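You operate a simulated robot arm through the tools that you are given. There is no shell and no other tool. Be economical: measure what you need, move in short steps, check, and stop when the job is done.

The job below is to be done with a simulated robot arm. You get a single attempt, and the scene is never put back.

TASK
Top up the descaling bath and give it a 3-minute trial run.
Fine: fill to between the red marks before starting; when it shows DONE turn the minutes knob back to 0.

Only the result counts: the job must be done as asked and must still hold three seconds after the hand-in. Knocking over, shifting, dropping, spilling or breaking anything else fails it.

THE ROBOT
A 7-joint arm with a two-finger parallel gripper, fixed in place. Base frame: the origin is at the foot of the arm, x ahead of it, y to its left, z up. Readings come in m, rad, newtons and seconds.
With the tool pointing down near the work surface it reaches from about 0.14 to 0.66 m from the base axis. Its first joint turns from -1.152 to 1.152 rad. Payload 2.4 kg.
Tool frame: the origin (TCP) lies between the finger pads and is the grasp point; the fingertips stand 0.03 m ahead of it; z points along the fingers, y is the line along which they close. The gripper opens to 0.094 m. The fingers are 0.028 m wide and 0.01 m thick; the gripper's body (0.05 by 0.096 m) begins 0.055 m behind the TCP.
Orientation is that of the tool frame in the base frame, as a unit quaternion [x, y, z, w]. With the fingers straight down and closing along the base's y, the tool's x points along the base's -x, its y along +y and its z along -z.

THE INTERFACE
- The arm moves only by the tool jog_arm. Its argument "deltas" is a list of rows, each a list of 7 numbers: the turn, a rotation vector about the base's x, y, z in units of 60 degrees (1.0 is 60 degrees), then the shift along the base's x, y, z in units of 150 mm (1.0 is 150 mm), then the finger opening in m, from 0 to 0.094. In form: [[ax, ay, az, tx, ty, tz, jaw], ...]. A call has 1 to 20 rows; each row is the pose to reach, as a shift and turn from the pose commanded when the call began. A call with a number of a shift or a turn outside -1 to 1 is refused whole. A row lasts 0.2 s, in which the tool goes at most 0.05 m and 0.15 rad; a call with a longer step from one row to the next is refused whole, and so is a gripper value outside its range. A pose out of reach is approached as far as the arm can. The call stops where the force on the tool passes 40 N (or 10 N more than at its start, if that is more) or the arm is blocked; 0.2 s more then pass. The fingers move at their own pace (about 0.153 m/s each) and stop on an object; they squeeze with about 24 N. The grip force told is the motor's: it shows also when the fingers shut on nothing. Time passes only in rows, and 0.2 s behind the last, so rows that repeat a pose let the fingers close. It gives the time, the measured TCP pose, the force on the tool (base axes), the opening and the grip force at its end, in the units of the frame above (readings bear some noise), and new pictures: "pictures" is both (left out), scene, wrist or none.
- Cameras (640 x 400 px; columns grow to the right, rows downward): "scene" is fixed at [0.0279, 0.4734, 1.4469]; the picture's right is [-0.78, -0.63, 0.00], its down [-0.37, 0.46, -0.81] and it looks along [0.51, -0.63, -0.58] (base axes); focal length 370 px, centre (320, 200). "wrist" rides on the gripper at [-0.037, 0, -0.058] in the tool frame; the picture's right is [0.00, -1.00, 0.00], its down [0.97, 0.00, -0.24] and it looks along [0.24, 0.00, 0.97] (tool axes); focal length 218 px, centre (320, 200). There is no depth. A picture from a camera that has moved, and an enlarged one, comes with that camera's place and axes in the base frame and with its lens. The place of the scene camera against the robot may be out by one fixed shift of up to 0.012 m in any direction.
- zoom(camera, box): a new picture of the part [left, top, right, bottom] of that camera's present view, enlarged. No time passes.
- close_job(): hands the job in; it is judged then, once.

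Work in short steps. Places have to be worked out from the pictures, the camera data and where the tool is seen: move nearer, look again, correct. Check each grasp and each placing, and mend what went wrong. You have 120 turns and 150 pictures in all, those below and enlarged ones among them. Open the gripper and draw the arm clear of the work before you hand the job in, unless the task says otherwise; then end with one line.

The tools are called as a command line: name --pt "numbers of a row" for each row, then --argument value for the rest, lists and objects as JSON in quotes. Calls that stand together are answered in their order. jog_arm: Moves the arm, as the interface text tells. Its arguments: {"type":"object","properties":{"deltas":{"type":"array"},"pictures":{"type":"string","enum":["both","scene","wrist","none"]}},"required":["deltas"]} The other tools are called the same way: zoom (camera, box) takes an enlarged picture of a part of a camera's view; close_job () hands the job in.

At the start:

```text
clock: 0.0
tcp_pos: [0.3985, 0.0259, 1.0637]
ee_rot: [0.0, 1.0, 0.0, 0.0]
ft_force: [0.2, 0.0, 0.1]
grip_width: 0.094
finger_force: 0.1
```

scene: 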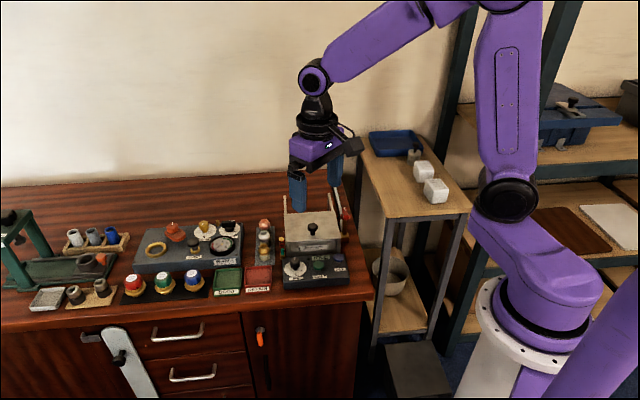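
wrist: 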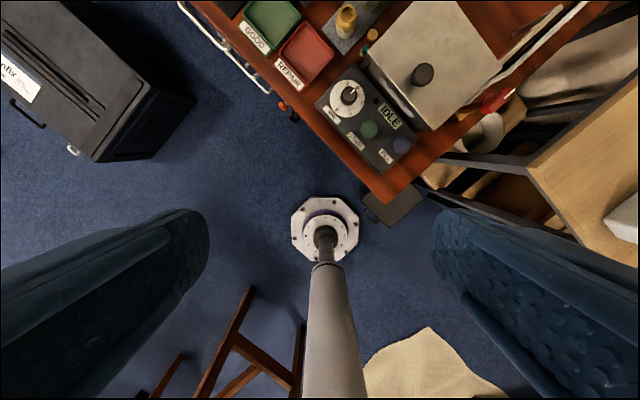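

I see a bath with a lid and a panel holding a knob, two buttons and an IDLE display. I'll enlarge both views of it first.

zoom --camera "scene" --box '[240, 180, 400, 300]'

zoom --camera "wrist" --box '[300, 0, 540, 180]'

```text
3.33 times, centred on (320, 240) of scene
camera zoom: at [0.0279, 0.4734, 1.4469], right [-0.78, -0.63, 0.0], down [-0.37, 0.46, -0.81], along [0.51, -0.63, -0.58], focal length 1233 px, centre (320, 67)
```

zoom: 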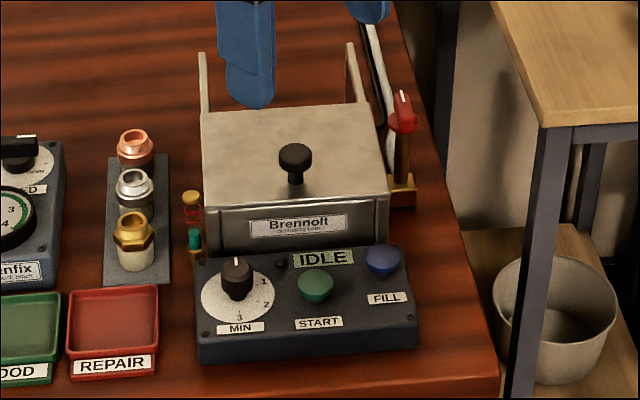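

```text
2.22 times, centred on (420, 90) of wrist
camera zoom: at [0.4352, 0.0269, 1.1216], right [0.0, -1.0, 0.0], down [-0.97, 0.0, 0.24], along [-0.24, 0.0, -0.97], focal length 485 px, centre (98, 444)
```

zoom: 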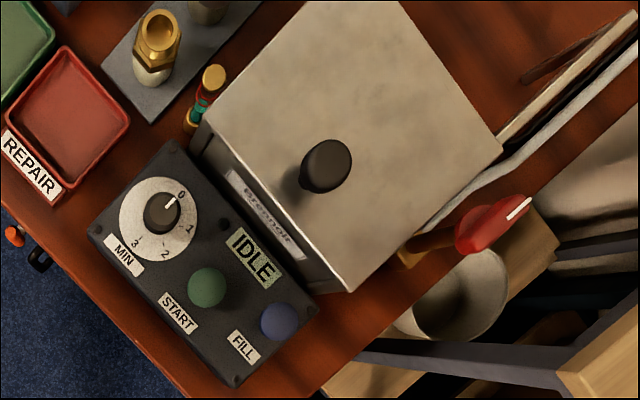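

I'll enlarge the sight gauge at the left of the bath and the red valve on its right.

zoom --camera "scene" --box '[276, 220, 308, 250]'

zoom --camera "scene" --box '[285, 230, 350, 290]'

zoom --camera "scene" --box '[320, 170, 370, 240]'

```text
13.33 times, centred on (292, 235) of scene
camera zoom: at [0.0279, 0.4734, 1.4469], right [-0.78, -0.63, 0.0], down [-0.37, 0.46, -0.81], along [0.51, -0.63, -0.58], focal length 4931 px, centre (693, -267)
```

zoom: 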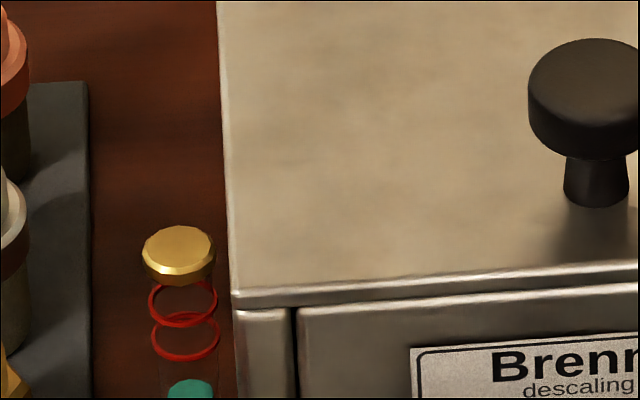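

```text
6.67 times, centred on (318, 260) of scene
camera zoom: at [0.0279, 0.4734, 1.4469], right [-0.78, -0.63, 0.0], down [-0.37, 0.46, -0.81], along [0.51, -0.63, -0.58], focal length 2466 px, centre (337, -200)
```

zoom: 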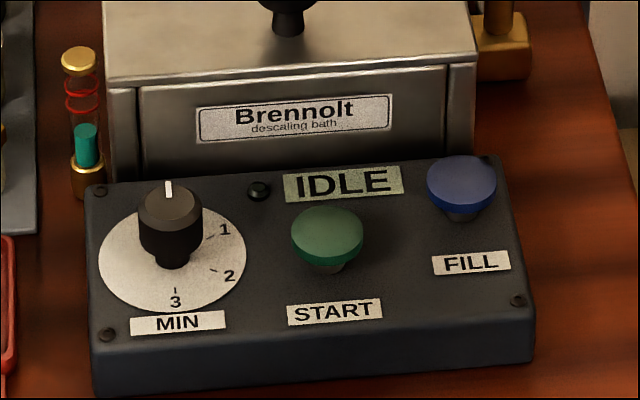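

```text
5.71 times, centred on (345, 205) of scene
camera zoom: at [0.0279, 0.4734, 1.4469], right [-0.78, -0.63, 0.0], down [-0.37, 0.46, -0.81], along [0.51, -0.63, -0.58], focal length 2113 px, centre (177, 171)
```

zoom: 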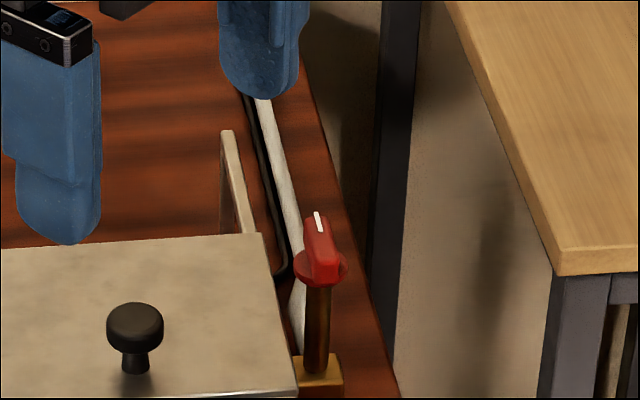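

The sight tube level is below the two red rings, so the bath needs topping up. The panel runs at roughly 38° to the base's y axis, with FILL near (0.437,-0.11) and START near (0.463,-0.057), tops around z 0.74. I'll turn the tool to the panel axis, close the fingers and come over FILL while staying high.

jog_arm --pt "0 0 -0.08 0.03 -0.11 -0.11 0.094" --pt "0 0 -0.16 0.06 -0.22 -0.22 0.06" --pt "0 0 -0.24 0.1 -0.34 -0.34 0.03" --pt "0 0 -0.32 0.13 -0.46 -0.45 0.0" --pt "0 0 -0.4 0.16 -0.58 -0.56 0.0" --pt "0 0 -0.48 0.19 -0.7 -0.67 0.0" --pt "0 0 -0.56 0.22 -0.8 -0.78 0.0" --pt "0 0 -0.633 0.257 -0.92 -0.89 0.0" --pt "0 0 -0.633 0.257 -0.92 -0.89 0.0"

```text
clock: 2.0
tcp_pos: [0.4364, -0.1097, 0.9279]
ee_rot: [0.325, 0.946, 0.0, 0.0]
ft_force: [-0.1, 0.3, 0.2]
grip_width: 0.0
finger_force: 23.8
camera wrist: at [0.4657, -0.1324, 0.9874], right [-0.62, -0.79, 0.0], down [-0.77, 0.6, 0.24], along [-0.19, 0.15, -0.97], focal length 218 px, centre (320, 200)
```

scene: 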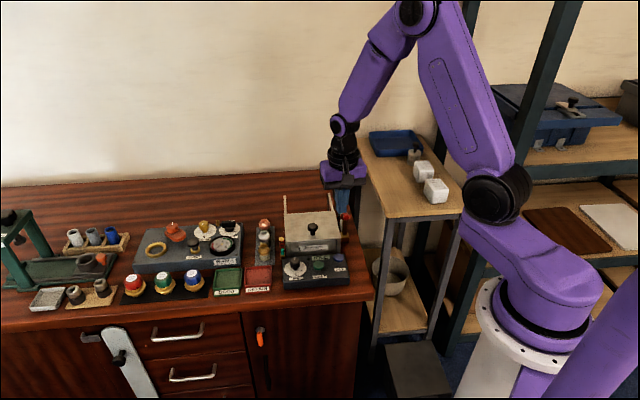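
wrist: 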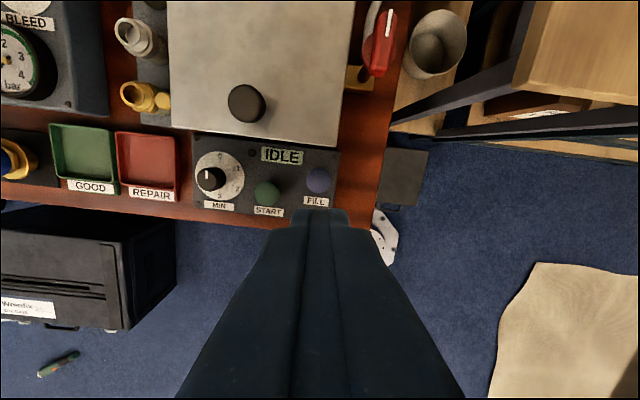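

FILL at about (0.437,-0.107) sits almost under the fingertips, and the panel needs 6° more turn. I'll come down to hover just above FILL.

jog_arm --pt "0 0 -0.03 0 0.015 -0.2 0" --pt "0 0 -0.06 0 0.015 -0.4 0" --pt "0 0 -0.1 0 0.015 -0.6 0" --pt "0 0 -0.1 0 0.015 -0.75 0" --pt "0 0 -0.1 0 0.015 -0.87 0" --pt "0 0 -0.1 0 0.015 -0.87 0"

zoom --camera "scene" --box '[270, 210, 370, 300]'

```text
clock: 3.4
tcp_pos: [0.4347, -0.1091, 0.799]
ee_rot: [0.373, 0.928, 0.0, 0.0]
ft_force: [0.3, 0.5, 0.4]
grip_width: 0.0
finger_force: 24.4
camera wrist: at [0.4622, -0.1343, 0.8572], right [-0.69, -0.72, 0.0], down [-0.7, 0.67, 0.24], along [-0.17, 0.17, -0.97], focal length 218 px, centre (320, 200)
```

scene: 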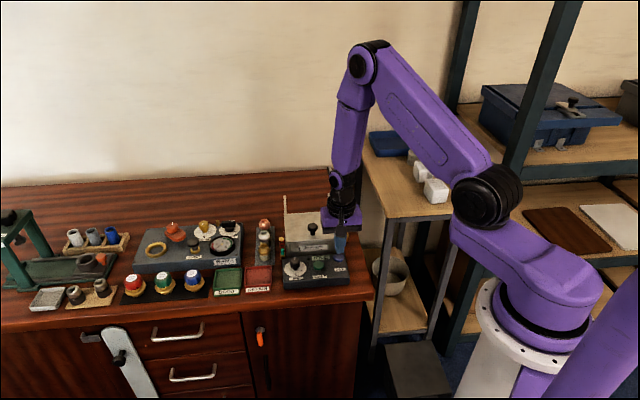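
wrist: 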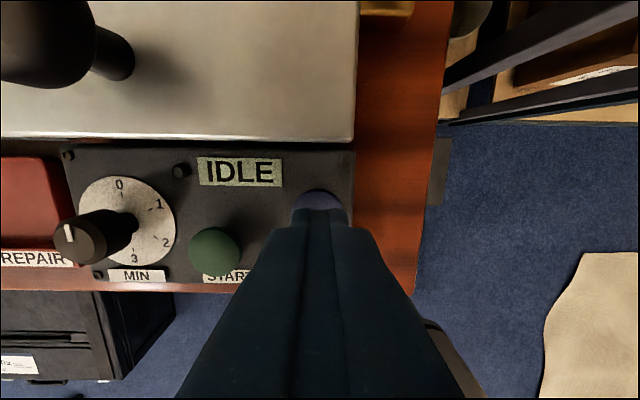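

```text
4.44 times, centred on (320, 255) of scene
camera zoom: at [0.0279, 0.4734, 1.4469], right [-0.78, -0.63, 0.0], down [-0.37, 0.46, -0.81], along [0.51, -0.63, -0.58], focal length 1644 px, centre (320, -44)
```

zoom: 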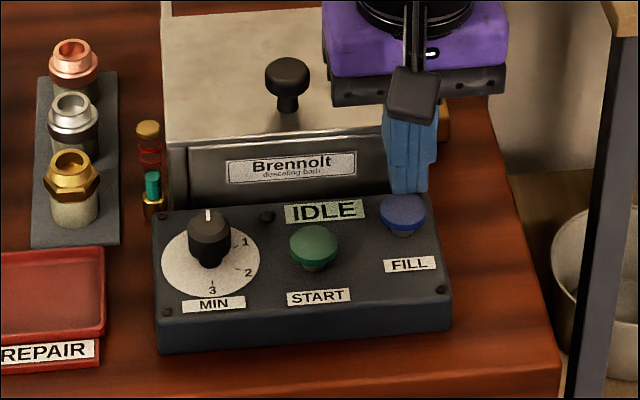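

The fingertips (z≈0.769) are right over the FILL button. I'll lower about 2 cm and look for contact.

jog_arm --pt "0 0 0 0 0 -0.07 0" --pt "0 0 0 0 0 -0.12 0" --pictures "none"

zoom --camera "scene" --box '[275, 225, 355, 285]'

```text
clock: 4.0
tcp_pos: [0.4352, -0.1086, 0.7809]
ee_rot: [0.374, 0.927, -0.001, 0.0]
ft_force: [-0.1, -0.1, 0.6]
grip_width: 0.0
finger_force: 24.3
```

```text
6.67 times, centred on (315, 255) of scene
camera zoom: at [0.0279, 0.4734, 1.4469], right [-0.78, -0.63, 0.0], down [-0.37, 0.46, -0.81], along [0.51, -0.63, -0.58], focal length 2466 px, centre (353, -167)
```

zoom: 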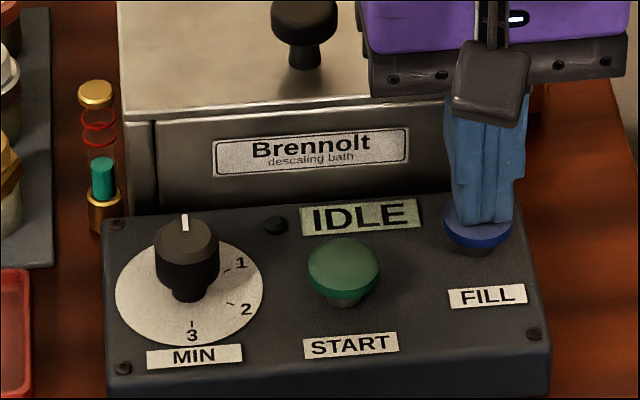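

Tip is just above or on the cap at z≈0.751 with no force yet. I'll go down in 2 mm steps and hold nothing.

jog_arm --pt "0 0 0 0 0 -0.02 0" --pt "0 0 0 0 0 -0.035 0" --pictures "none"

zoom --camera "scene" --box '[275, 225, 355, 285]'

```text
clock: 4.6
tcp_pos: [0.4364, -0.1083, 0.7761]
ee_rot: [0.374, 0.928, 0.0, 0.0]
ft_force: [-0.5, 1.7, 2.8]
grip_width: 0.0001
finger_force: 24.1
```

```text
6.67 times, centred on (315, 255) of scene
camera zoom: at [0.0279, 0.4734, 1.4469], right [-0.78, -0.63, 0.0], down [-0.37, 0.46, -0.81], along [0.51, -0.63, -0.58], focal length 2466 px, centre (353, -167)
```

zoom: 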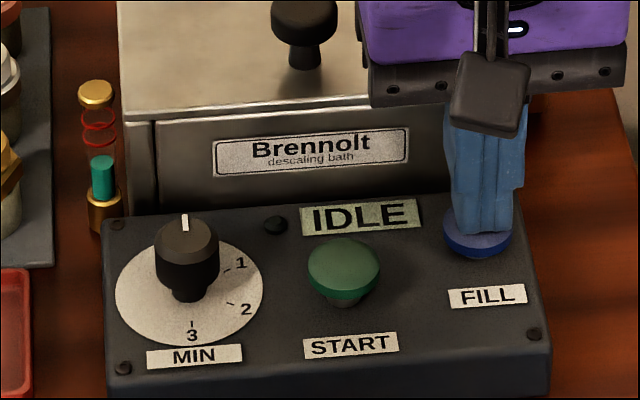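

Contact: 2.8 N and the cap has started down, with the level about the same. I'll press 2 mm further.

jog_arm --pt "0 0 0 0 0 -0.015 0" --pictures "none"

zoom --camera "scene" --box '[275, 225, 355, 285]'

```text
clock: 5.0
tcp_pos: [0.4352, -0.1084, 0.7737]
ee_rot: [0.374, 0.928, 0.0, 0.0]
ft_force: [-2.1, 0.9, 10.7]
grip_width: 0.0001
finger_force: 24.1
```

```text
6.67 times, centred on (315, 255) of scene
camera zoom: at [0.0277, 0.4734, 1.4469], right [-0.78, -0.63, 0.0], down [-0.37, 0.46, -0.81], along [0.51, -0.63, -0.58], focal length 2466 px, centre (353, -167)
```

zoom: 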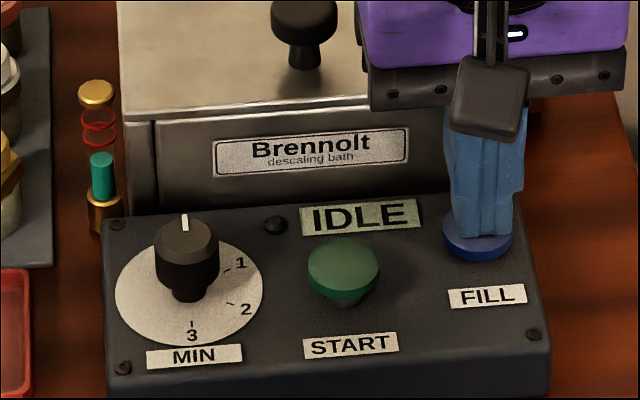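

The level is rising while FILL is held (≈4 px in 0.4 s). It has to reach midway between the rings, about 30 px more, so I'll hold in short spells.

jog_arm --pt "0 0 0 0 0 0 0" --pt "0 0 0 0 0 0 0" --pt "0 0 0 0 0 0 0" --pictures "none"

zoom --camera "scene" --box '[276, 230, 300, 260]'

```text
clock: 5.8
tcp_pos: [0.4353, -0.1085, 0.7747]
ee_rot: [0.374, 0.928, 0.0, 0.0]
ft_force: [-2.9, 1.6, 11.0]
grip_width: 0.0
finger_force: 24.1
```

```text
13.33 times, centred on (288, 245) of scene
camera zoom: at [0.0277, 0.4734, 1.4469], right [-0.78, -0.63, 0.0], down [-0.37, 0.46, -0.81], along [0.51, -0.63, -0.58], focal length 4931 px, centre (747, -400)
```

zoom: 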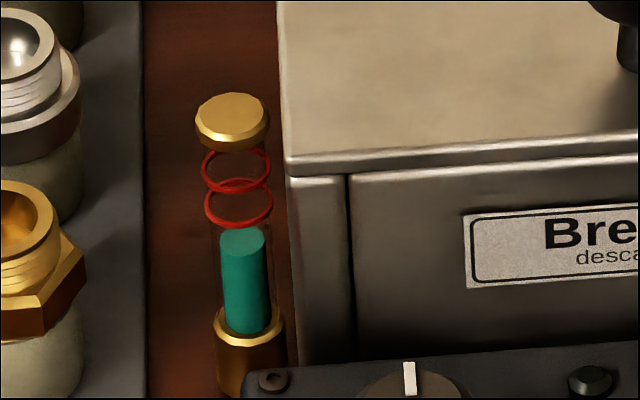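

Now the disc centre is at row 240, with the rings at 203 and 170, so I'm aiming for about 187. It rises roughly 10–15 px/s; I'll hold about 1.4 s more.

jog_arm --pt "0 0 0 0 0 0 0" --pt "0 0 0 0 0 0 0" --pt "0 0 0 0 0 0 0" --pt "0 0 0 0 0 0 0" --pt "0 0 0 0 0 0 0" --pt "0 0 0 0 0 0 0" --pictures "none"

zoom --camera "scene" --box '[276, 230, 300, 260]'

```text
clock: 7.2
tcp_pos: [0.4365, -0.1086, 0.7741]
ee_rot: [0.374, 0.927, -0.001, 0.001]
ft_force: [-2.4, 2.0, 12.3]
grip_width: 0.0
finger_force: 23.9
```

```text
13.33 times, centred on (288, 245) of scene
camera zoom: at [0.0277, 0.4735, 1.4469], right [-0.78, -0.63, 0.0], down [-0.37, 0.46, -0.81], along [0.51, -0.63, -0.58], focal length 4931 px, centre (747, -400)
```

zoom: 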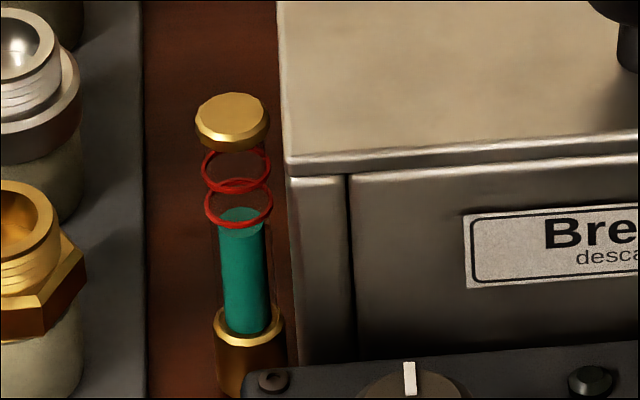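

It rises 14 px/s and is now at about 220. I'll hold another 1.6 s.

jog_arm --pt "0 0 0 0 0 0 0" --pt "0 0 0 0 0 0 0" --pt "0 0 0 0 0 0 0" --pt "0 0 0 0 0 0 0" --pt "0 0 0 0 0 0 0" --pt "0 0 0 0 0 0 0" --pt "0 0 0 0 0 0 0" --pictures "none"

zoom --camera "scene" --box '[276, 230, 300, 260]'

```text
clock: 8.8
tcp_pos: [0.4364, -0.1099, 0.7741]
ee_rot: [0.374, 0.928, 0.0, 0.0]
ft_force: [-2.0, 1.9, 11.6]
grip_width: 0.0001
finger_force: 24.2
```

```text
13.33 times, centred on (288, 245) of scene
camera zoom: at [0.0277, 0.4735, 1.4469], right [-0.78, -0.63, 0.0], down [-0.37, 0.46, -0.81], along [0.51, -0.63, -0.58], focal length 4931 px, centre (747, -400)
```

zoom: 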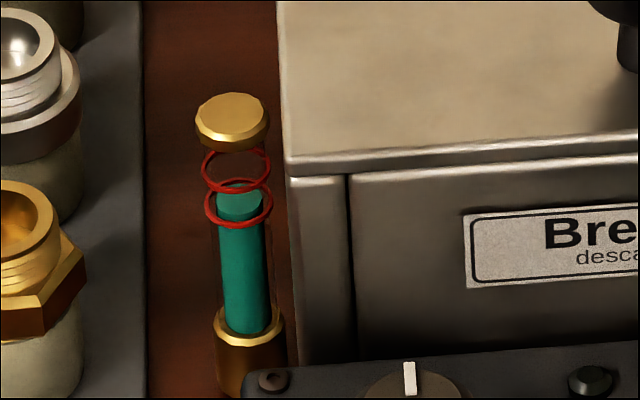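

Disc centre is near 199, just at the lower ring. I'll hold 0.6 s more and then lift off.

jog_arm --pt "0 0 0 0 0 0 0" --pt "0 0 0 0 0 0 0" --pt "0 0 0 0 0 0 0" --pt "0 0 0 0 0 0.12 0" --pt "0 0 0 0 0 0.24 0" --pictures "none"

zoom --camera "scene" --box '[276, 230, 300, 260]'

```text
clock: 10.0
tcp_pos: [0.4368, -0.1081, 0.8093]
ee_rot: [0.374, 0.927, 0.001, 0.0]
ft_force: [0.1, -0.3, -0.1]
grip_width: 0.0
finger_force: 24.0
```

```text
13.33 times, centred on (288, 245) of scene
camera zoom: at [0.0279, 0.4734, 1.4469], right [-0.78, -0.63, 0.0], down [-0.37, 0.46, -0.81], along [0.51, -0.63, -0.58], focal length 4931 px, centre (747, -400)
```

zoom: 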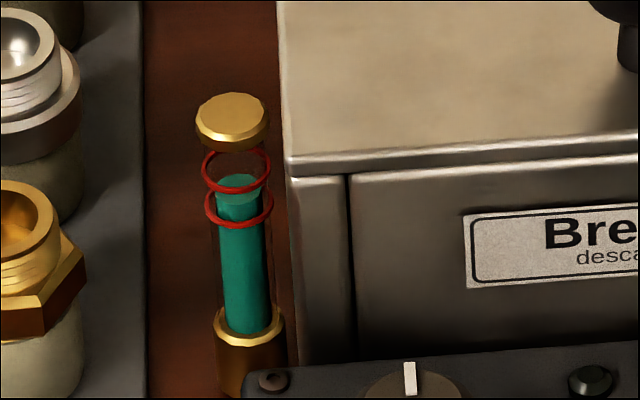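

The level sits at about 189, midway between the rings. I estimate the knob axis at (0.511,-0.018) with its top at about z 0.76. I'll rise and move over it with the fingers half open.

jog_arm --pt "0 0 0 0 0 0.3 0" --pt "0 0 0 0.15 0.2 0.33 0.03" --pt "0 0 0 0.32 0.4 0.33 0.05" --pt "0 0 0 0.495 0.6 0.33 0.05" --pt "0 0 0 0.495 0.6 0.33 0.05" --pictures "wrist"

zoom --camera "scene" --box '[260, 210, 350, 290]'

```text
clock: 11.2
tcp_pos: [0.511, -0.0169, 0.8582]
ee_rot: [0.374, 0.927, 0.0, 0.001]
ft_force: [0.6, -0.1, 1.0]
grip_width: 0.05
finger_force: 0.2
camera wrist: at [0.5369, -0.0436, 0.916], right [-0.69, -0.72, 0.0], down [-0.7, 0.67, 0.24], along [-0.17, 0.17, -0.97], focal length 218 px, centre (320, 200)
```

wrist: 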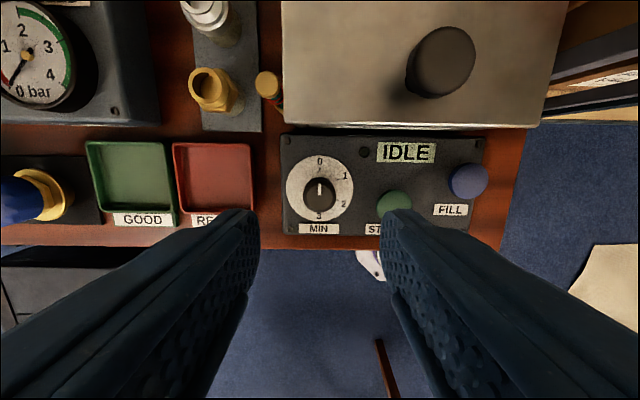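

```text
5.00 times, centred on (305, 250) of scene
camera zoom: at [0.0279, 0.4734, 1.4469], right [-0.78, -0.63, 0.0], down [-0.37, 0.46, -0.81], along [0.51, -0.63, -0.58], focal length 1849 px, centre (395, -50)
```

zoom: 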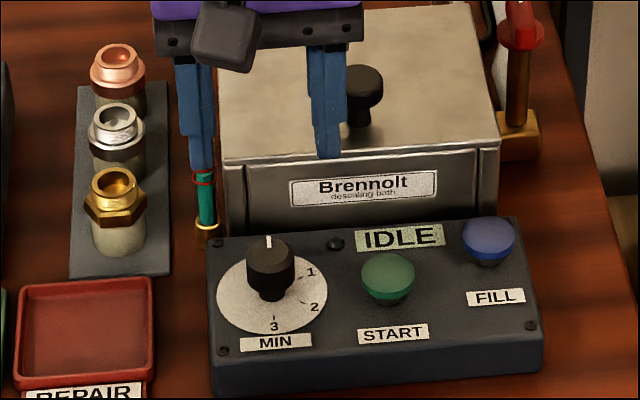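

The knob is centred under the open fingers at (0.512,-0.0185). I'll descend to TCP z≈0.772 and close on it.

jog_arm --pt "0 0 0 0.007 -0.01 -0.2 0.05" --pt "0 0 0 0.007 -0.01 -0.4 0.05" --pt "0 0 0 0.007 -0.01 -0.5 0.05" --pt "0 0 0 0.007 -0.01 -0.575 0.05" --pt "0 0 0 0.007 -0.01 -0.575 0.05" --pictures "wrist"

zoom --camera "scene" --box '[260, 210, 350, 290]'

```text
clock: 12.4
tcp_pos: [0.5115, -0.0218, 0.7722]
ee_rot: [0.374, 0.928, 0.0, 0.0]
ft_force: [0.4, 0.7, -1.0]
grip_width: 0.0502
finger_force: 0.0
camera wrist: at [0.5386, -0.0464, 0.8307], right [-0.69, -0.72, 0.0], down [-0.7, 0.67, 0.24], along [-0.17, 0.17, -0.97], focal length 218 px, centre (320, 200)
```

wrist: 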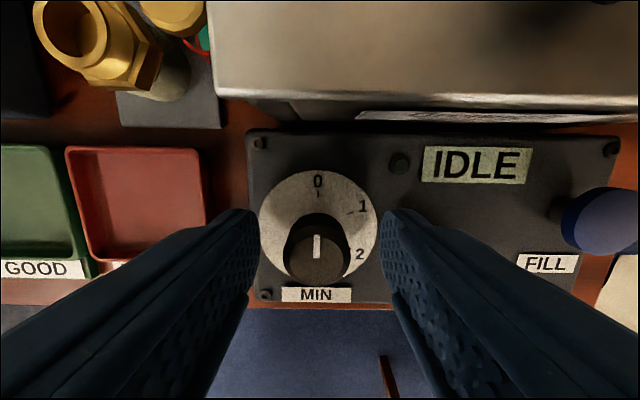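

```text
5.00 times, centred on (305, 250) of scene
camera zoom: at [0.0279, 0.4734, 1.4469], right [-0.78, -0.63, 0.0], down [-0.37, 0.46, -0.81], along [0.51, -0.63, -0.58], focal length 1849 px, centre (395, -50)
```

zoom: 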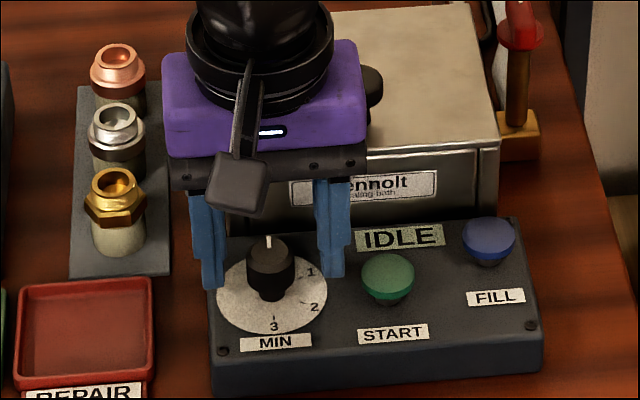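

The knob sits about 2–3 mm toward +y from the pads' centre. I'll shift 2 mm and close.

jog_arm --pt "0 0 0 0 0.015 0 0.05" --pt "0 0 0 0 0.015 0 0.02" --pt "0 0 0 0 0.015 0 0.0" --pt "0 0 0 0 0.015 0 0.0" --pictures "wrist"

```text
clock: 13.4
tcp_pos: [0.5115, -0.0184, 0.7731]
ee_rot: [0.375, 0.927, 0.0, -0.001]
ft_force: [-4.4, -4.0, 0.8]
grip_width: 0.0247
finger_force: 45.4
camera wrist: at [0.5383, -0.0444, 0.8313], right [-0.69, -0.72, 0.0], down [-0.7, 0.67, 0.24], along [-0.17, 0.17, -0.97], focal length 218 px, centre (320, 200)
```

wrist: 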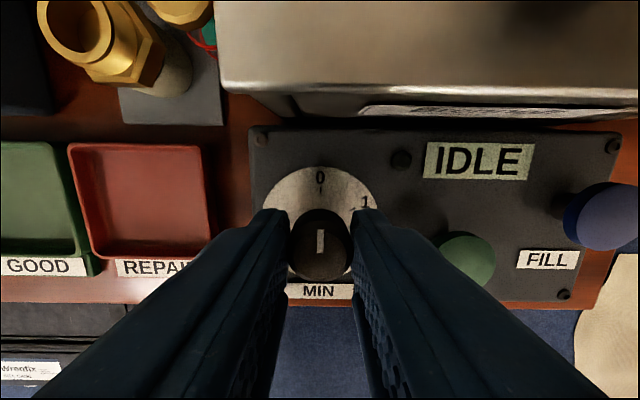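

The knob is gripped at 24.7 mm with a small side load. I'll turn clockwise 60° towards 1 and check.

jog_arm --pt "0 0 -0.125 -0.005 -0.005 0 0" --pt "0 0 -0.25 -0.005 -0.005 0 0" --pt "0 0 -0.375 -0.005 -0.005 0 0" --pt "0 0 -0.5 -0.005 -0.005 0 0" --pt "0 0 -0.625 -0.005 -0.005 0 0" --pt "0 0 -0.75 -0.005 -0.005 0 0" --pt "0 0 -0.875 -0.005 -0.005 0 0" --pt "0 0 -1.0 -0.005 -0.005 0 0" --pt "0 0 -1.0 -0.005 -0.005 0 0" --pictures "wrist"

zoom --camera "scene" --box '[260, 210, 350, 290]'

```text
clock: 15.4
tcp_pos: [0.51, -0.0201, 0.7733]
ee_rot: [0.788, 0.616, -0.001, -0.001]
ft_force: [-7.1, -1.6, -2.7]
grip_width: 0.0244
finger_force: 45.1
camera wrist: at [0.5018, -0.0549, 0.8314], right [-0.97, 0.24, 0.0], down [0.24, 0.94, 0.24], along [0.06, 0.23, -0.97], focal length 218 px, centre (320, 200)
```

wrist: 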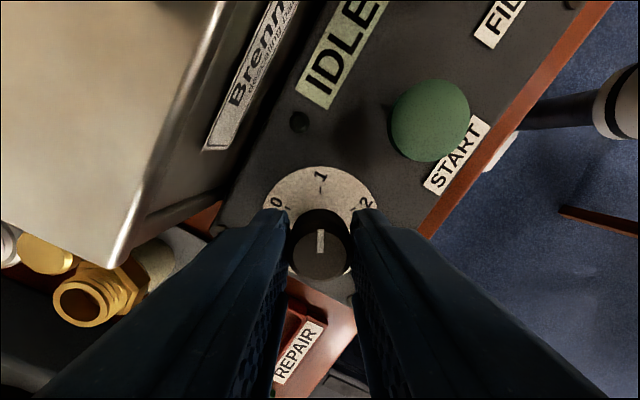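

```text
5.00 times, centred on (305, 250) of scene
camera zoom: at [0.0278, 0.4733, 1.4469], right [-0.78, -0.63, 0.0], down [-0.37, 0.46, -0.81], along [0.51, -0.63, -0.58], focal length 1849 px, centre (395, -50)
```

zoom: 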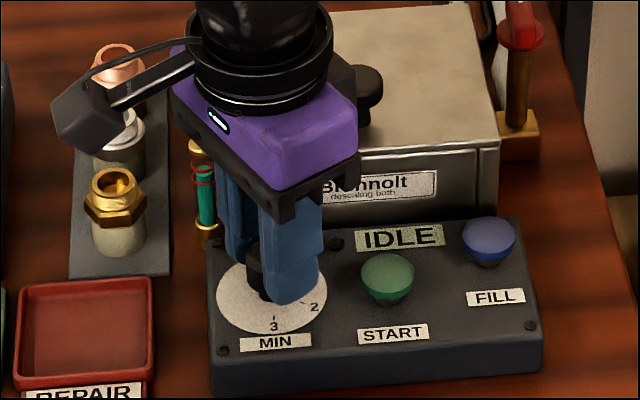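

The pointer followed to 1 and the grip is firm. I'll turn another 60°.

jog_arm --pt "0 0 -0.125 0 0 0 0" --pt "0 0 -0.25 0 0 0 0" --pt "0 0 -0.375 0 0 0 0" --pt "0 0 -0.5 0 0 0 0" --pt "0 0 -0.625 0 0 0 0" --pt "0 0 -0.75 0 0 0 0" --pt "0 0 -0.875 0 0 0 0" --pt "0 0 -1.0 0 0 0 0" --pt "0 0 -1.0 0 0 0 0" --pictures "wrist"

```text
clock: 17.4
tcp_pos: [0.5092, -0.0181, 0.7725]
ee_rot: [0.99, 0.14, -0.001, 0.0]
ft_force: [-15.6, 6.6, -5.2]
grip_width: 0.0246
finger_force: 44.9
camera wrist: at [0.4747, -0.0285, 0.8315], right [-0.28, 0.96, 0.0], down [0.93, 0.27, 0.24], along [0.23, 0.07, -0.97], focal length 218 px, centre (320, 200)
```

wrist: 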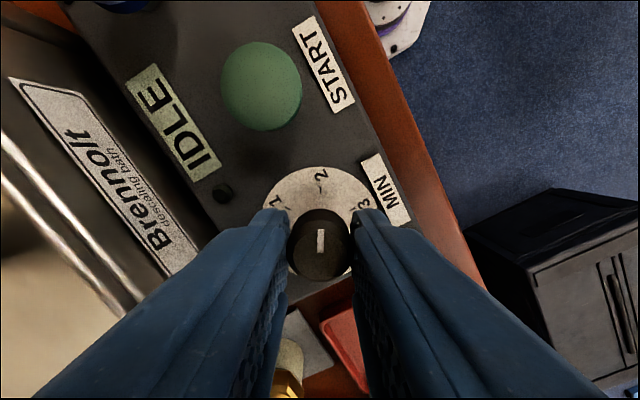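

At 2 with a 17 N side load, I'll shift about 2 mm to relieve it while turning the last 60° to 3.

jog_arm --pt "0 0 0 -0.013 0.007 0 0" --pt "0 0 -0.125 -0.013 0.007 0 0" --pt "0 0 -0.25 -0.013 0.007 0 0" --pt "0 0 -0.375 -0.013 0.007 0 0" --pt "0 0 -0.5 -0.013 0.007 0 0" --pt "0 0 -0.625 -0.013 0.007 0 0" --pt "0 0 -0.75 -0.013 0.007 0 0" --pt "0 0 -0.875 -0.013 0.007 0 0" --pt "0 0 -1.0 -0.013 0.007 0 0" --pt "0 0 -1.0 -0.013 0.007 0 0" --pictures "wrist"

```text
clock: 18.4
tcp_pos: [0.5122, -0.0188, 0.7735]
ee_rot: [0.999, -0.035, -0.005, 0.001]
ft_force: [-4.9, -1.5, 8.2]
grip_width: 0.0244
finger_force: 45.0
out of reach, approached as far as the arm can: row 5
stopped in row 5: the force on the tool passed its limit (the readings are from after the stop); the commanded pose is now the measured one
camera wrist: at [0.4746, -0.0153, 0.8317], right [0.07, 1.0, 0.0], down [0.97, -0.07, 0.23], along [0.23, -0.02, -0.97], focal length 218 px, centre (320, 200)
```

wrist: 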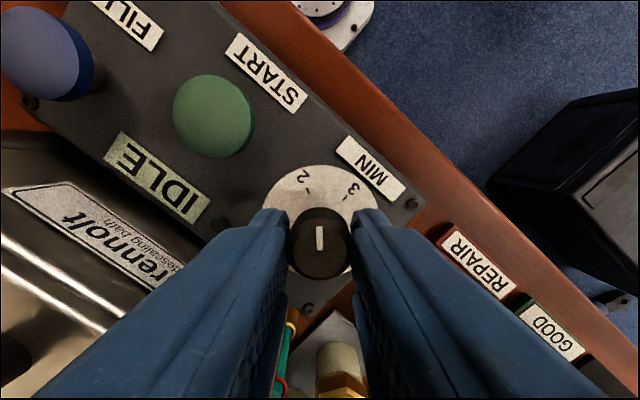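

The wrist hit its joint limit with the pointer about 20° past 2. I'll release, rise, turn back 60°, and come down to grip again.

jog_arm --pt "0 0 0 0 0 0 0.045" --pt "0 0 0 0 0 0 0.045" --pt "0 0 0.1 0 0 0.13 0.045" --pt "0 0 0.2 0 0 0.27 0.045" --pt "0 0 0.325 0 0 0.27 0.045" --pt "0 0 0.45 0 0 0.27 0.045" --pt "0 0 0.575 0 0 0.27 0.045" --pt "0 0 0.7 0 0 0.27 0.045" --pt "0 0 0.825 0 0 0.27 0.045" --pt "0 0 0.95 0 0 0.27 0.045" --pt "0 0 0.95 0 0 0.27 0.045" --pictures "wrist"

zoom --camera "scene" --box '[260, 210, 350, 290]'

```text
clock: 20.8
tcp_pos: [0.5106, -0.0174, 0.8136]
ee_rot: [0.894, 0.447, -0.004, 0.003]
ft_force: [-0.5, 0.7, -0.9]
grip_width: 0.0451
finger_force: 0.1
camera wrist: at [0.4895, -0.0467, 0.8718], right [-0.8, 0.6, 0.0], down [0.58, 0.78, 0.23], along [0.14, 0.18, -0.97], focal length 218 px, centre (320, 200)
```

wrist: 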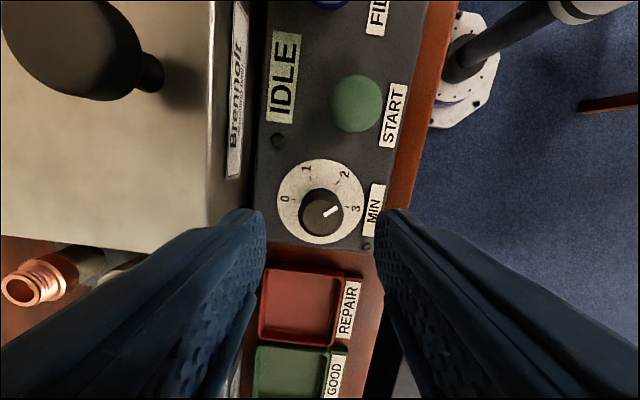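

```text
5.00 times, centred on (305, 250) of scene
camera zoom: at [0.0279, 0.4734, 1.4469], right [-0.78, -0.63, 0.0], down [-0.37, 0.46, -0.81], along [0.51, -0.63, -0.58], focal length 1849 px, centre (395, -50)
```

zoom: 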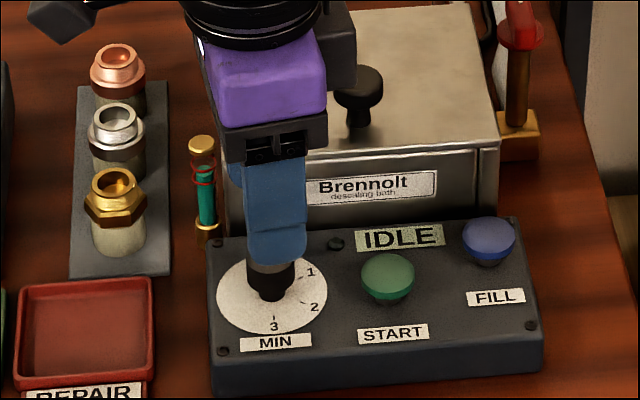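

The pointer rests about 40° short of 3, matching 140° turned by the wrist. I'll descend and grip again.

jog_arm --pt "0 0 0 0.006 -0.006 -0.14 0.045" --pt "0 0 0 0.006 -0.006 -0.27 0.045" --pt "0 0 0 0.006 -0.006 -0.27 0.02" --pt "0 0 0 0.006 -0.006 -0.27 0.0" --pt "0 0 0 0.006 -0.006 -0.27 0.0" --pictures "wrist"

```text
clock: 22.0
tcp_pos: [0.5107, -0.0192, 0.7715]
ee_rot: [0.895, 0.446, -0.005, 0.003]
ft_force: [-9.3, 3.7, 12.9]
grip_width: 0.0242
finger_force: 45.1
camera wrist: at [0.4891, -0.0469, 0.8307], right [-0.8, 0.6, 0.0], down [0.58, 0.78, 0.23], along [0.14, 0.18, -0.97], focal length 218 px, centre (320, 200)
```

wrist: 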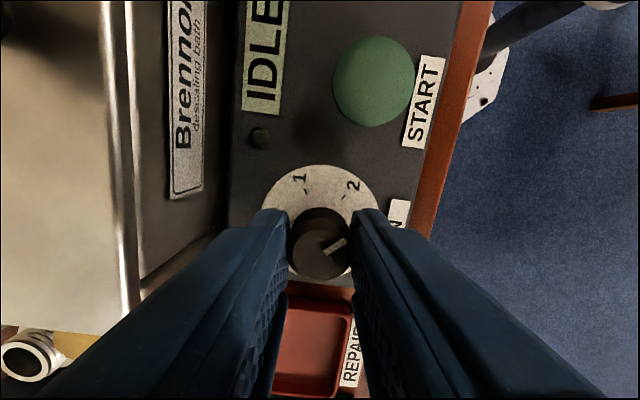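

Gripped. I'll turn clockwise 40°.

jog_arm --pt "0 0 -0.1 -0.008 0.003 0.003 0" --pt "0 0 -0.2 -0.008 0.003 0.003 0" --pt "0 0 -0.3 -0.008 0.003 0.003 0" --pt "0 0 -0.4 -0.008 0.003 0.003 0" --pt "0 0 -0.5 -0.008 0.003 0.003 0" --pt "0 0 -0.6 -0.008 0.003 0.003 0" --pt "0 0 -0.667 -0.008 0.003 0.003 0" --pt "0 0 -0.667 -0.008 0.003 0.003 0" --pictures "wrist"

```text
clock: 23.8
tcp_pos: [0.5105, -0.0177, 0.7722]
ee_rot: [0.994, 0.113, -0.005, 0.002]
ft_force: [7.4, 2.9, -39.1]
grip_width: 0.0243
finger_force: 45.2
camera wrist: at [0.4755, -0.026, 0.8308], right [-0.22, 0.97, 0.0], down [0.95, 0.22, 0.23], along [0.22, 0.05, -0.97], focal length 218 px, centre (320, 200)
```

wrist: 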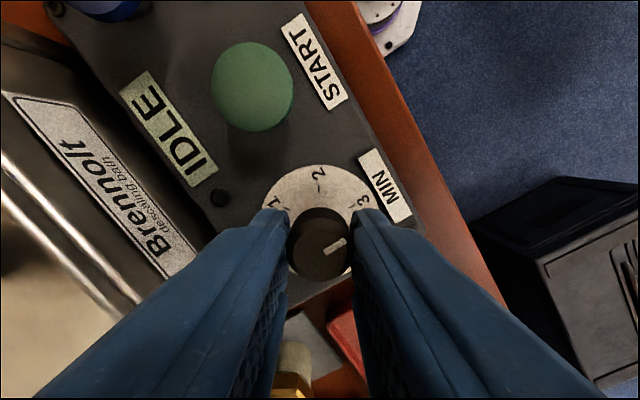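

The force on z is high because I'm pulling up slightly on the knob. I'll release, rise and look at the dial.

jog_arm --pt "0 0 0 0 0 -0.003 0.045" --pt "0 0 0 0 0 0 0.045" --pt "0 0 0 0 0 0.15 0.045" --pt "0 0 0.1 0 0 0.35 0.045" --pt "0 0 0.2 0 0 0.55 0.045" --pt "0 0 0.2 0 0 0.55 0.045" --pictures "wrist"

zoom --camera "wrist" --box '[260, 120, 420, 240]'

zoom --camera "scene" --box '[275, 225, 345, 285]'

```text
clock: 25.2
tcp_pos: [0.5122, -0.0185, 0.8555]
ee_rot: [0.976, 0.218, -0.005, 0.001]
ft_force: [0.8, -0.7, -0.2]
grip_width: 0.0449
finger_force: 0.1
camera wrist: at [0.4785, -0.0339, 0.9136], right [-0.42, 0.91, 0.0], down [0.88, 0.41, 0.23], along [0.21, 0.1, -0.97], focal length 218 px, centre (320, 200)
```

wrist: 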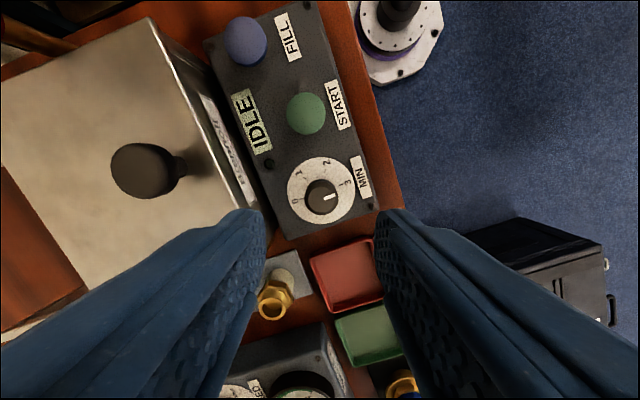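

```text
3.33 times, centred on (340, 180) of wrist
camera zoom: at [0.4785, -0.0339, 0.9136], right [-0.42, 0.91, 0.0], down [0.88, 0.41, 0.23], along [0.21, 0.1, -0.97], focal length 728 px, centre (253, 267)
```

zoom: 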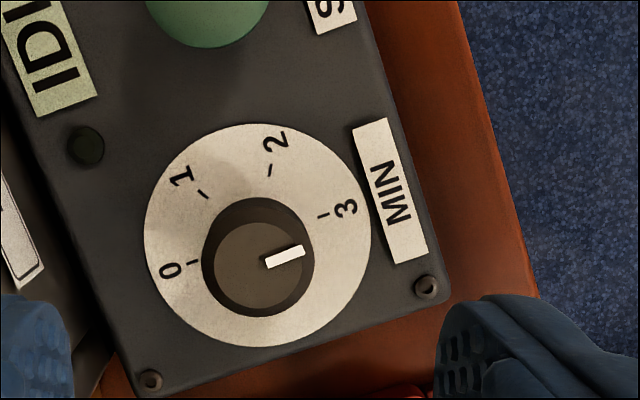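

```text
6.67 times, centred on (310, 255) of scene
camera zoom: at [0.0279, 0.4734, 1.4469], right [-0.78, -0.63, 0.0], down [-0.37, 0.46, -0.81], along [0.51, -0.63, -0.58], focal length 2466 px, centre (387, -167)
```

zoom: 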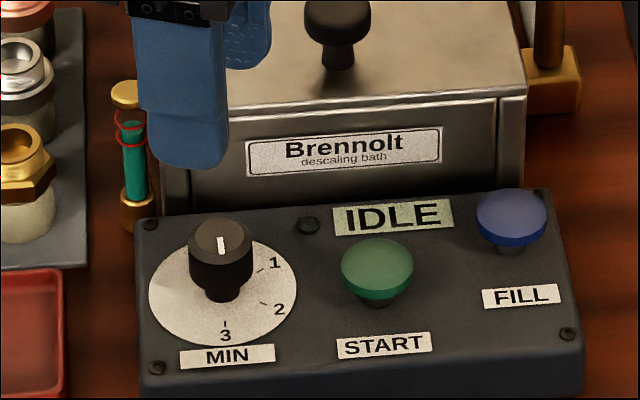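

The pointer lines up exactly with 3, and the level is holding between the rings. Next is START, estimated at (0.4605,-0.052): I'll close the fingers and hover above it.

jog_arm --pt "0 0 0 -0.1 -0.07 0 0.02" --pt "0 0 0 -0.22 -0.14 0 0.0" --pt "0 0 0 -0.345 -0.22 0 0.0" --pt "0 0 0 -0.345 -0.22 -0.2 0.0" --pt "0 0 0 -0.345 -0.22 -0.4 0.0" --pt "0 0 0 -0.345 -0.22 -0.4 0.0" --pictures "wrist"

zoom --camera "scene" --box '[275, 225, 355, 285]'

```text
clock: 26.6
tcp_pos: [0.4581, -0.0519, 0.7958]
ee_rot: [0.976, 0.216, -0.004, 0.002]
ft_force: [0.9, -1.0, 0.3]
grip_width: 0.0001
finger_force: 24.3
camera wrist: at [0.4261, -0.0664, 0.8545], right [-0.42, 0.91, 0.0], down [0.88, 0.41, 0.23], along [0.21, 0.1, -0.97], focal length 218 px, centre (320, 200)
```

wrist: 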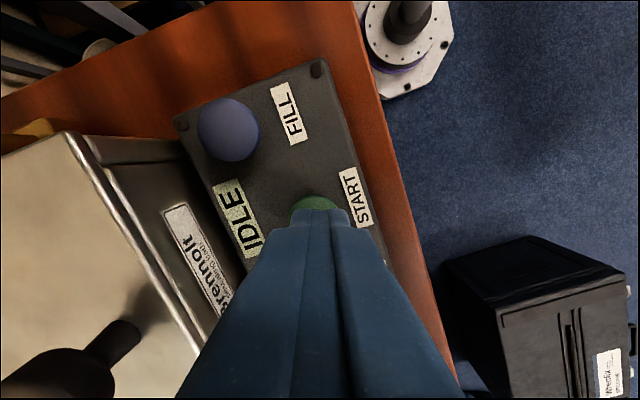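

```text
6.67 times, centred on (315, 255) of scene
camera zoom: at [0.0279, 0.4734, 1.4469], right [-0.78, -0.63, 0.0], down [-0.37, 0.46, -0.81], along [0.51, -0.63, -0.58], focal length 2466 px, centre (353, -167)
```

zoom: 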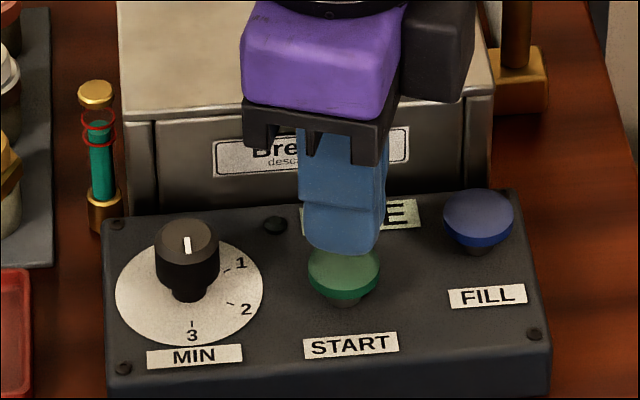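

The tip is over START. I'll press down to about the same depth as FILL, hold 0.4 s and lift.

jog_arm --pt "0 0 0 0.01 0 -0.08 0" --pt "0 0 0 0.01 0 -0.125 0" --pt "0 0 0 0.01 0 -0.15 0" --pt "0 0 0 0.01 0 -0.155 0" --pictures "none"

jog_arm --pt "0 0 0 0 0 0.1 0" --pt "0 0 0 0 0 0.3 0" --pt "0 0 0 0 0 0.55 0" --pt "0 0 0 0 0 0.55 0" --pictures "wrist"

zoom --camera "scene" --box '[275, 225, 355, 285]'

```text
clock: 27.6
tcp_pos: [0.4599, -0.0524, 0.7747]
ee_rot: [0.976, 0.217, -0.004, 0.003]
ft_force: [-5.5, 1.2, 22.1]
grip_width: 0.0001
finger_force: 23.3
```

```text
clock: 28.6
tcp_pos: [0.4614, -0.0513, 0.857]
ee_rot: [0.976, 0.216, -0.005, 0.002]
ft_force: [-0.3, -0.2, -0.8]
grip_width: 0.0
finger_force: 23.7
camera wrist: at [0.4286, -0.0665, 0.9149], right [-0.42, 0.91, 0.0], down [0.88, 0.41, 0.23], along [0.21, 0.1, -0.97], focal length 218 px, centre (320, 200)
```

wrist: 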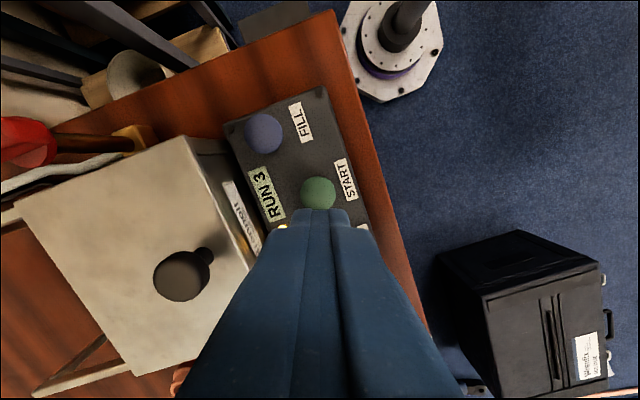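

```text
6.67 times, centred on (315, 255) of scene
camera zoom: at [0.0279, 0.4734, 1.4469], right [-0.78, -0.63, 0.0], down [-0.37, 0.46, -0.81], along [0.51, -0.63, -0.58], focal length 2466 px, centre (353, -167)
```

zoom: 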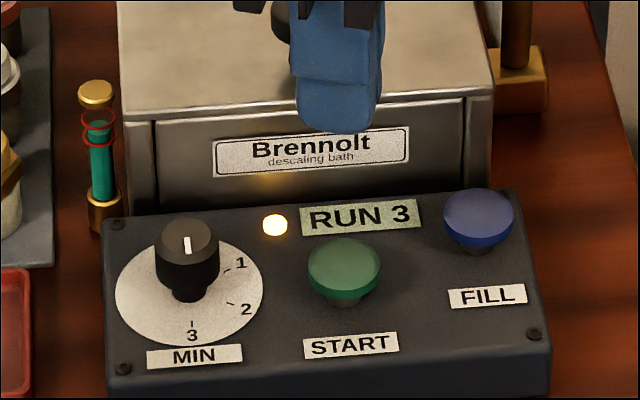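

It shows RUN 3 with the lamp lit. I'll move back above the knob with the fingers open and wait there.

jog_arm --pt "0 0 0 0.11 0.07 0 0.02" --pt "0 0 0 0.22 0.15 0 0.045" --pt "0 0 0 0.34 0.22 0 0.045" --pt "0 0 0 0.34 0.22 0 0.045" --pt "0 0 0 0.34 0.22 0 0.045" --pt "0 0 0 0.34 0.22 0 0.045" --pt "0 0 0 0.34 0.22 0 0.045" --pt "0 0 0 0.34 0.22 0 0.045" --pt "0 0 0 0.34 0.22 0 0.045" --pt "0 0 0 0.34 0.22 0 0.045" --pt "0 0 0 0.34 0.22 0 0.045" --pt "0 0 0 0.34 0.22 0 0.045" --pt "0 0 0 0.34 0.22 0 0.045" --pt "0 0 0 0.34 0.22 0 0.045" --pt "0 0 0 0.34 0.22 0 0.045" --pt "0 0 0 0.34 0.22 0 0.045" --pt "0 0 0 0.34 0.22 0 0.045" --pt "0 0 0 0.34 0.22 0 0.045" --pt "0 0 0 0.34 0.22 0 0.045" --pt "0 0 0 0.34 0.22 0 0.045" --pictures "wrist"

```text
clock: 32.8
tcp_pos: [0.5127, -0.0197, 0.8551]
ee_rot: [0.976, 0.217, -0.004, 0.002]
ft_force: [0.1, 0.1, 0.7]
grip_width: 0.0452
finger_force: 0.0
camera wrist: at [0.4793, -0.0342, 0.9135], right [-0.42, 0.91, 0.0], down [0.88, 0.41, 0.23], along [0.21, 0.1, -0.97], focal length 218 px, centre (320, 200)
```

wrist: 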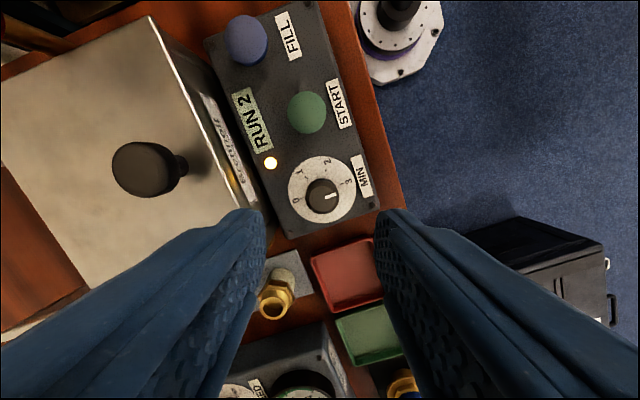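

Already RUN 2, so the minutes run fast. I'll wait 4 s more.

jog_arm --pt "0 0 0 0 0 0 0.045" --pt "0 0 0 0 0 0 0.045" --pt "0 0 0 0 0 0 0.045" --pt "0 0 0 0 0 0 0.045" --pt "0 0 0 0 0 0 0.045" --pt "0 0 0 0 0 0 0.045" --pt "0 0 0 0 0 0 0.045" --pt "0 0 0 0 0 0 0.045" --pt "0 0 0 0 0 0 0.045" --pt "0 0 0 0 0 0 0.045" --pt "0 0 0 0 0 0 0.045" --pt "0 0 0 0 0 0 0.045" --pt "0 0 0 0 0 0 0.045" --pt "0 0 0 0 0 0 0.045" --pt "0 0 0 0 0 0 0.045" --pt "0 0 0 0 0 0 0.045" --pt "0 0 0 0 0 0 0.045" --pt "0 0 0 0 0 0 0.045" --pt "0 0 0 0 0 0 0.045" --pt "0 0 0 0 0 0 0.045" --pictures "none"

zoom --camera "scene" --box '[275, 225, 355, 285]'

```text
clock: 37.0
tcp_pos: [0.5117, -0.0184, 0.8552]
ee_rot: [0.976, 0.216, -0.003, 0.002]
ft_force: [-0.3, -0.3, -0.1]
grip_width: 0.0449
finger_force: 0.0
```

```text
6.67 times, centred on (315, 255) of scene
camera zoom: at [0.0279, 0.4734, 1.4469], right [-0.78, -0.63, 0.0], down [-0.37, 0.46, -0.81], along [0.51, -0.63, -0.58], focal length 2466 px, centre (353, -167)
```

zoom: 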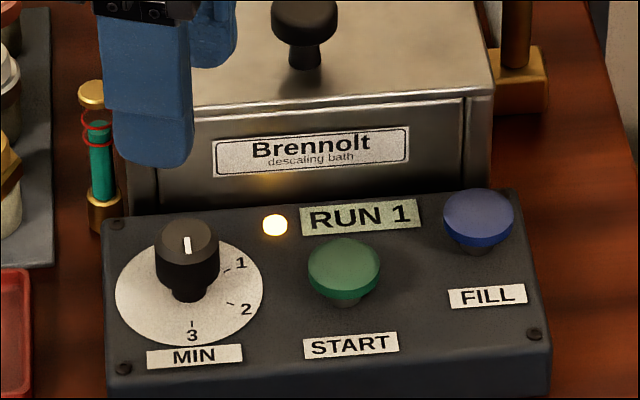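

RUN 1 now, so I'll wait another 4 s.

jog_arm --pt "0 0 0 0 0 0 0.045" --pt "0 0 0 0 0 0 0.045" --pt "0 0 0 0 0 0 0.045" --pt "0 0 0 0 0 0 0.045" --pt "0 0 0 0 0 0 0.045" --pt "0 0 0 0 0 0 0.045" --pt "0 0 0 0 0 0 0.045" --pt "0 0 0 0 0 0 0.045" --pt "0 0 0 0 0 0 0.045" --pt "0 0 0 0 0 0 0.045" --pt "0 0 0 0 0 0 0.045" --pt "0 0 0 0 0 0 0.045" --pt "0 0 0 0 0 0 0.045" --pt "0 0 0 0 0 0 0.045" --pt "0 0 0 0 0 0 0.045" --pt "0 0 0 0 0 0 0.045" --pt "0 0 0 0 0 0 0.045" --pt "0 0 0 0 0 0 0.045" --pt "0 0 0 0 0 0 0.045" --pt "0 0 0 0 0 0 0.045" --pictures "none"

zoom --camera "scene" --box '[275, 225, 355, 285]'

```text
clock: 41.2
tcp_pos: [0.5121, -0.0193, 0.8545]
ee_rot: [0.976, 0.217, -0.004, 0.002]
ft_force: [0.5, -0.2, -0.5]
grip_width: 0.045
finger_force: 0.0
```

```text
6.67 times, centred on (315, 255) of scene
camera zoom: at [0.0279, 0.4734, 1.4469], right [-0.78, -0.63, 0.0], down [-0.37, 0.46, -0.81], along [0.51, -0.63, -0.58], focal length 2466 px, centre (353, -167)
```

zoom: 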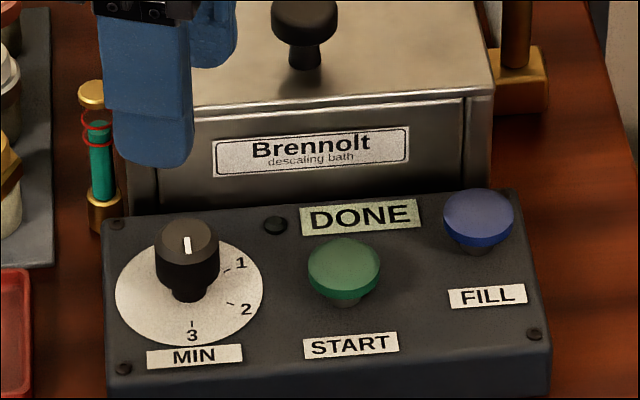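

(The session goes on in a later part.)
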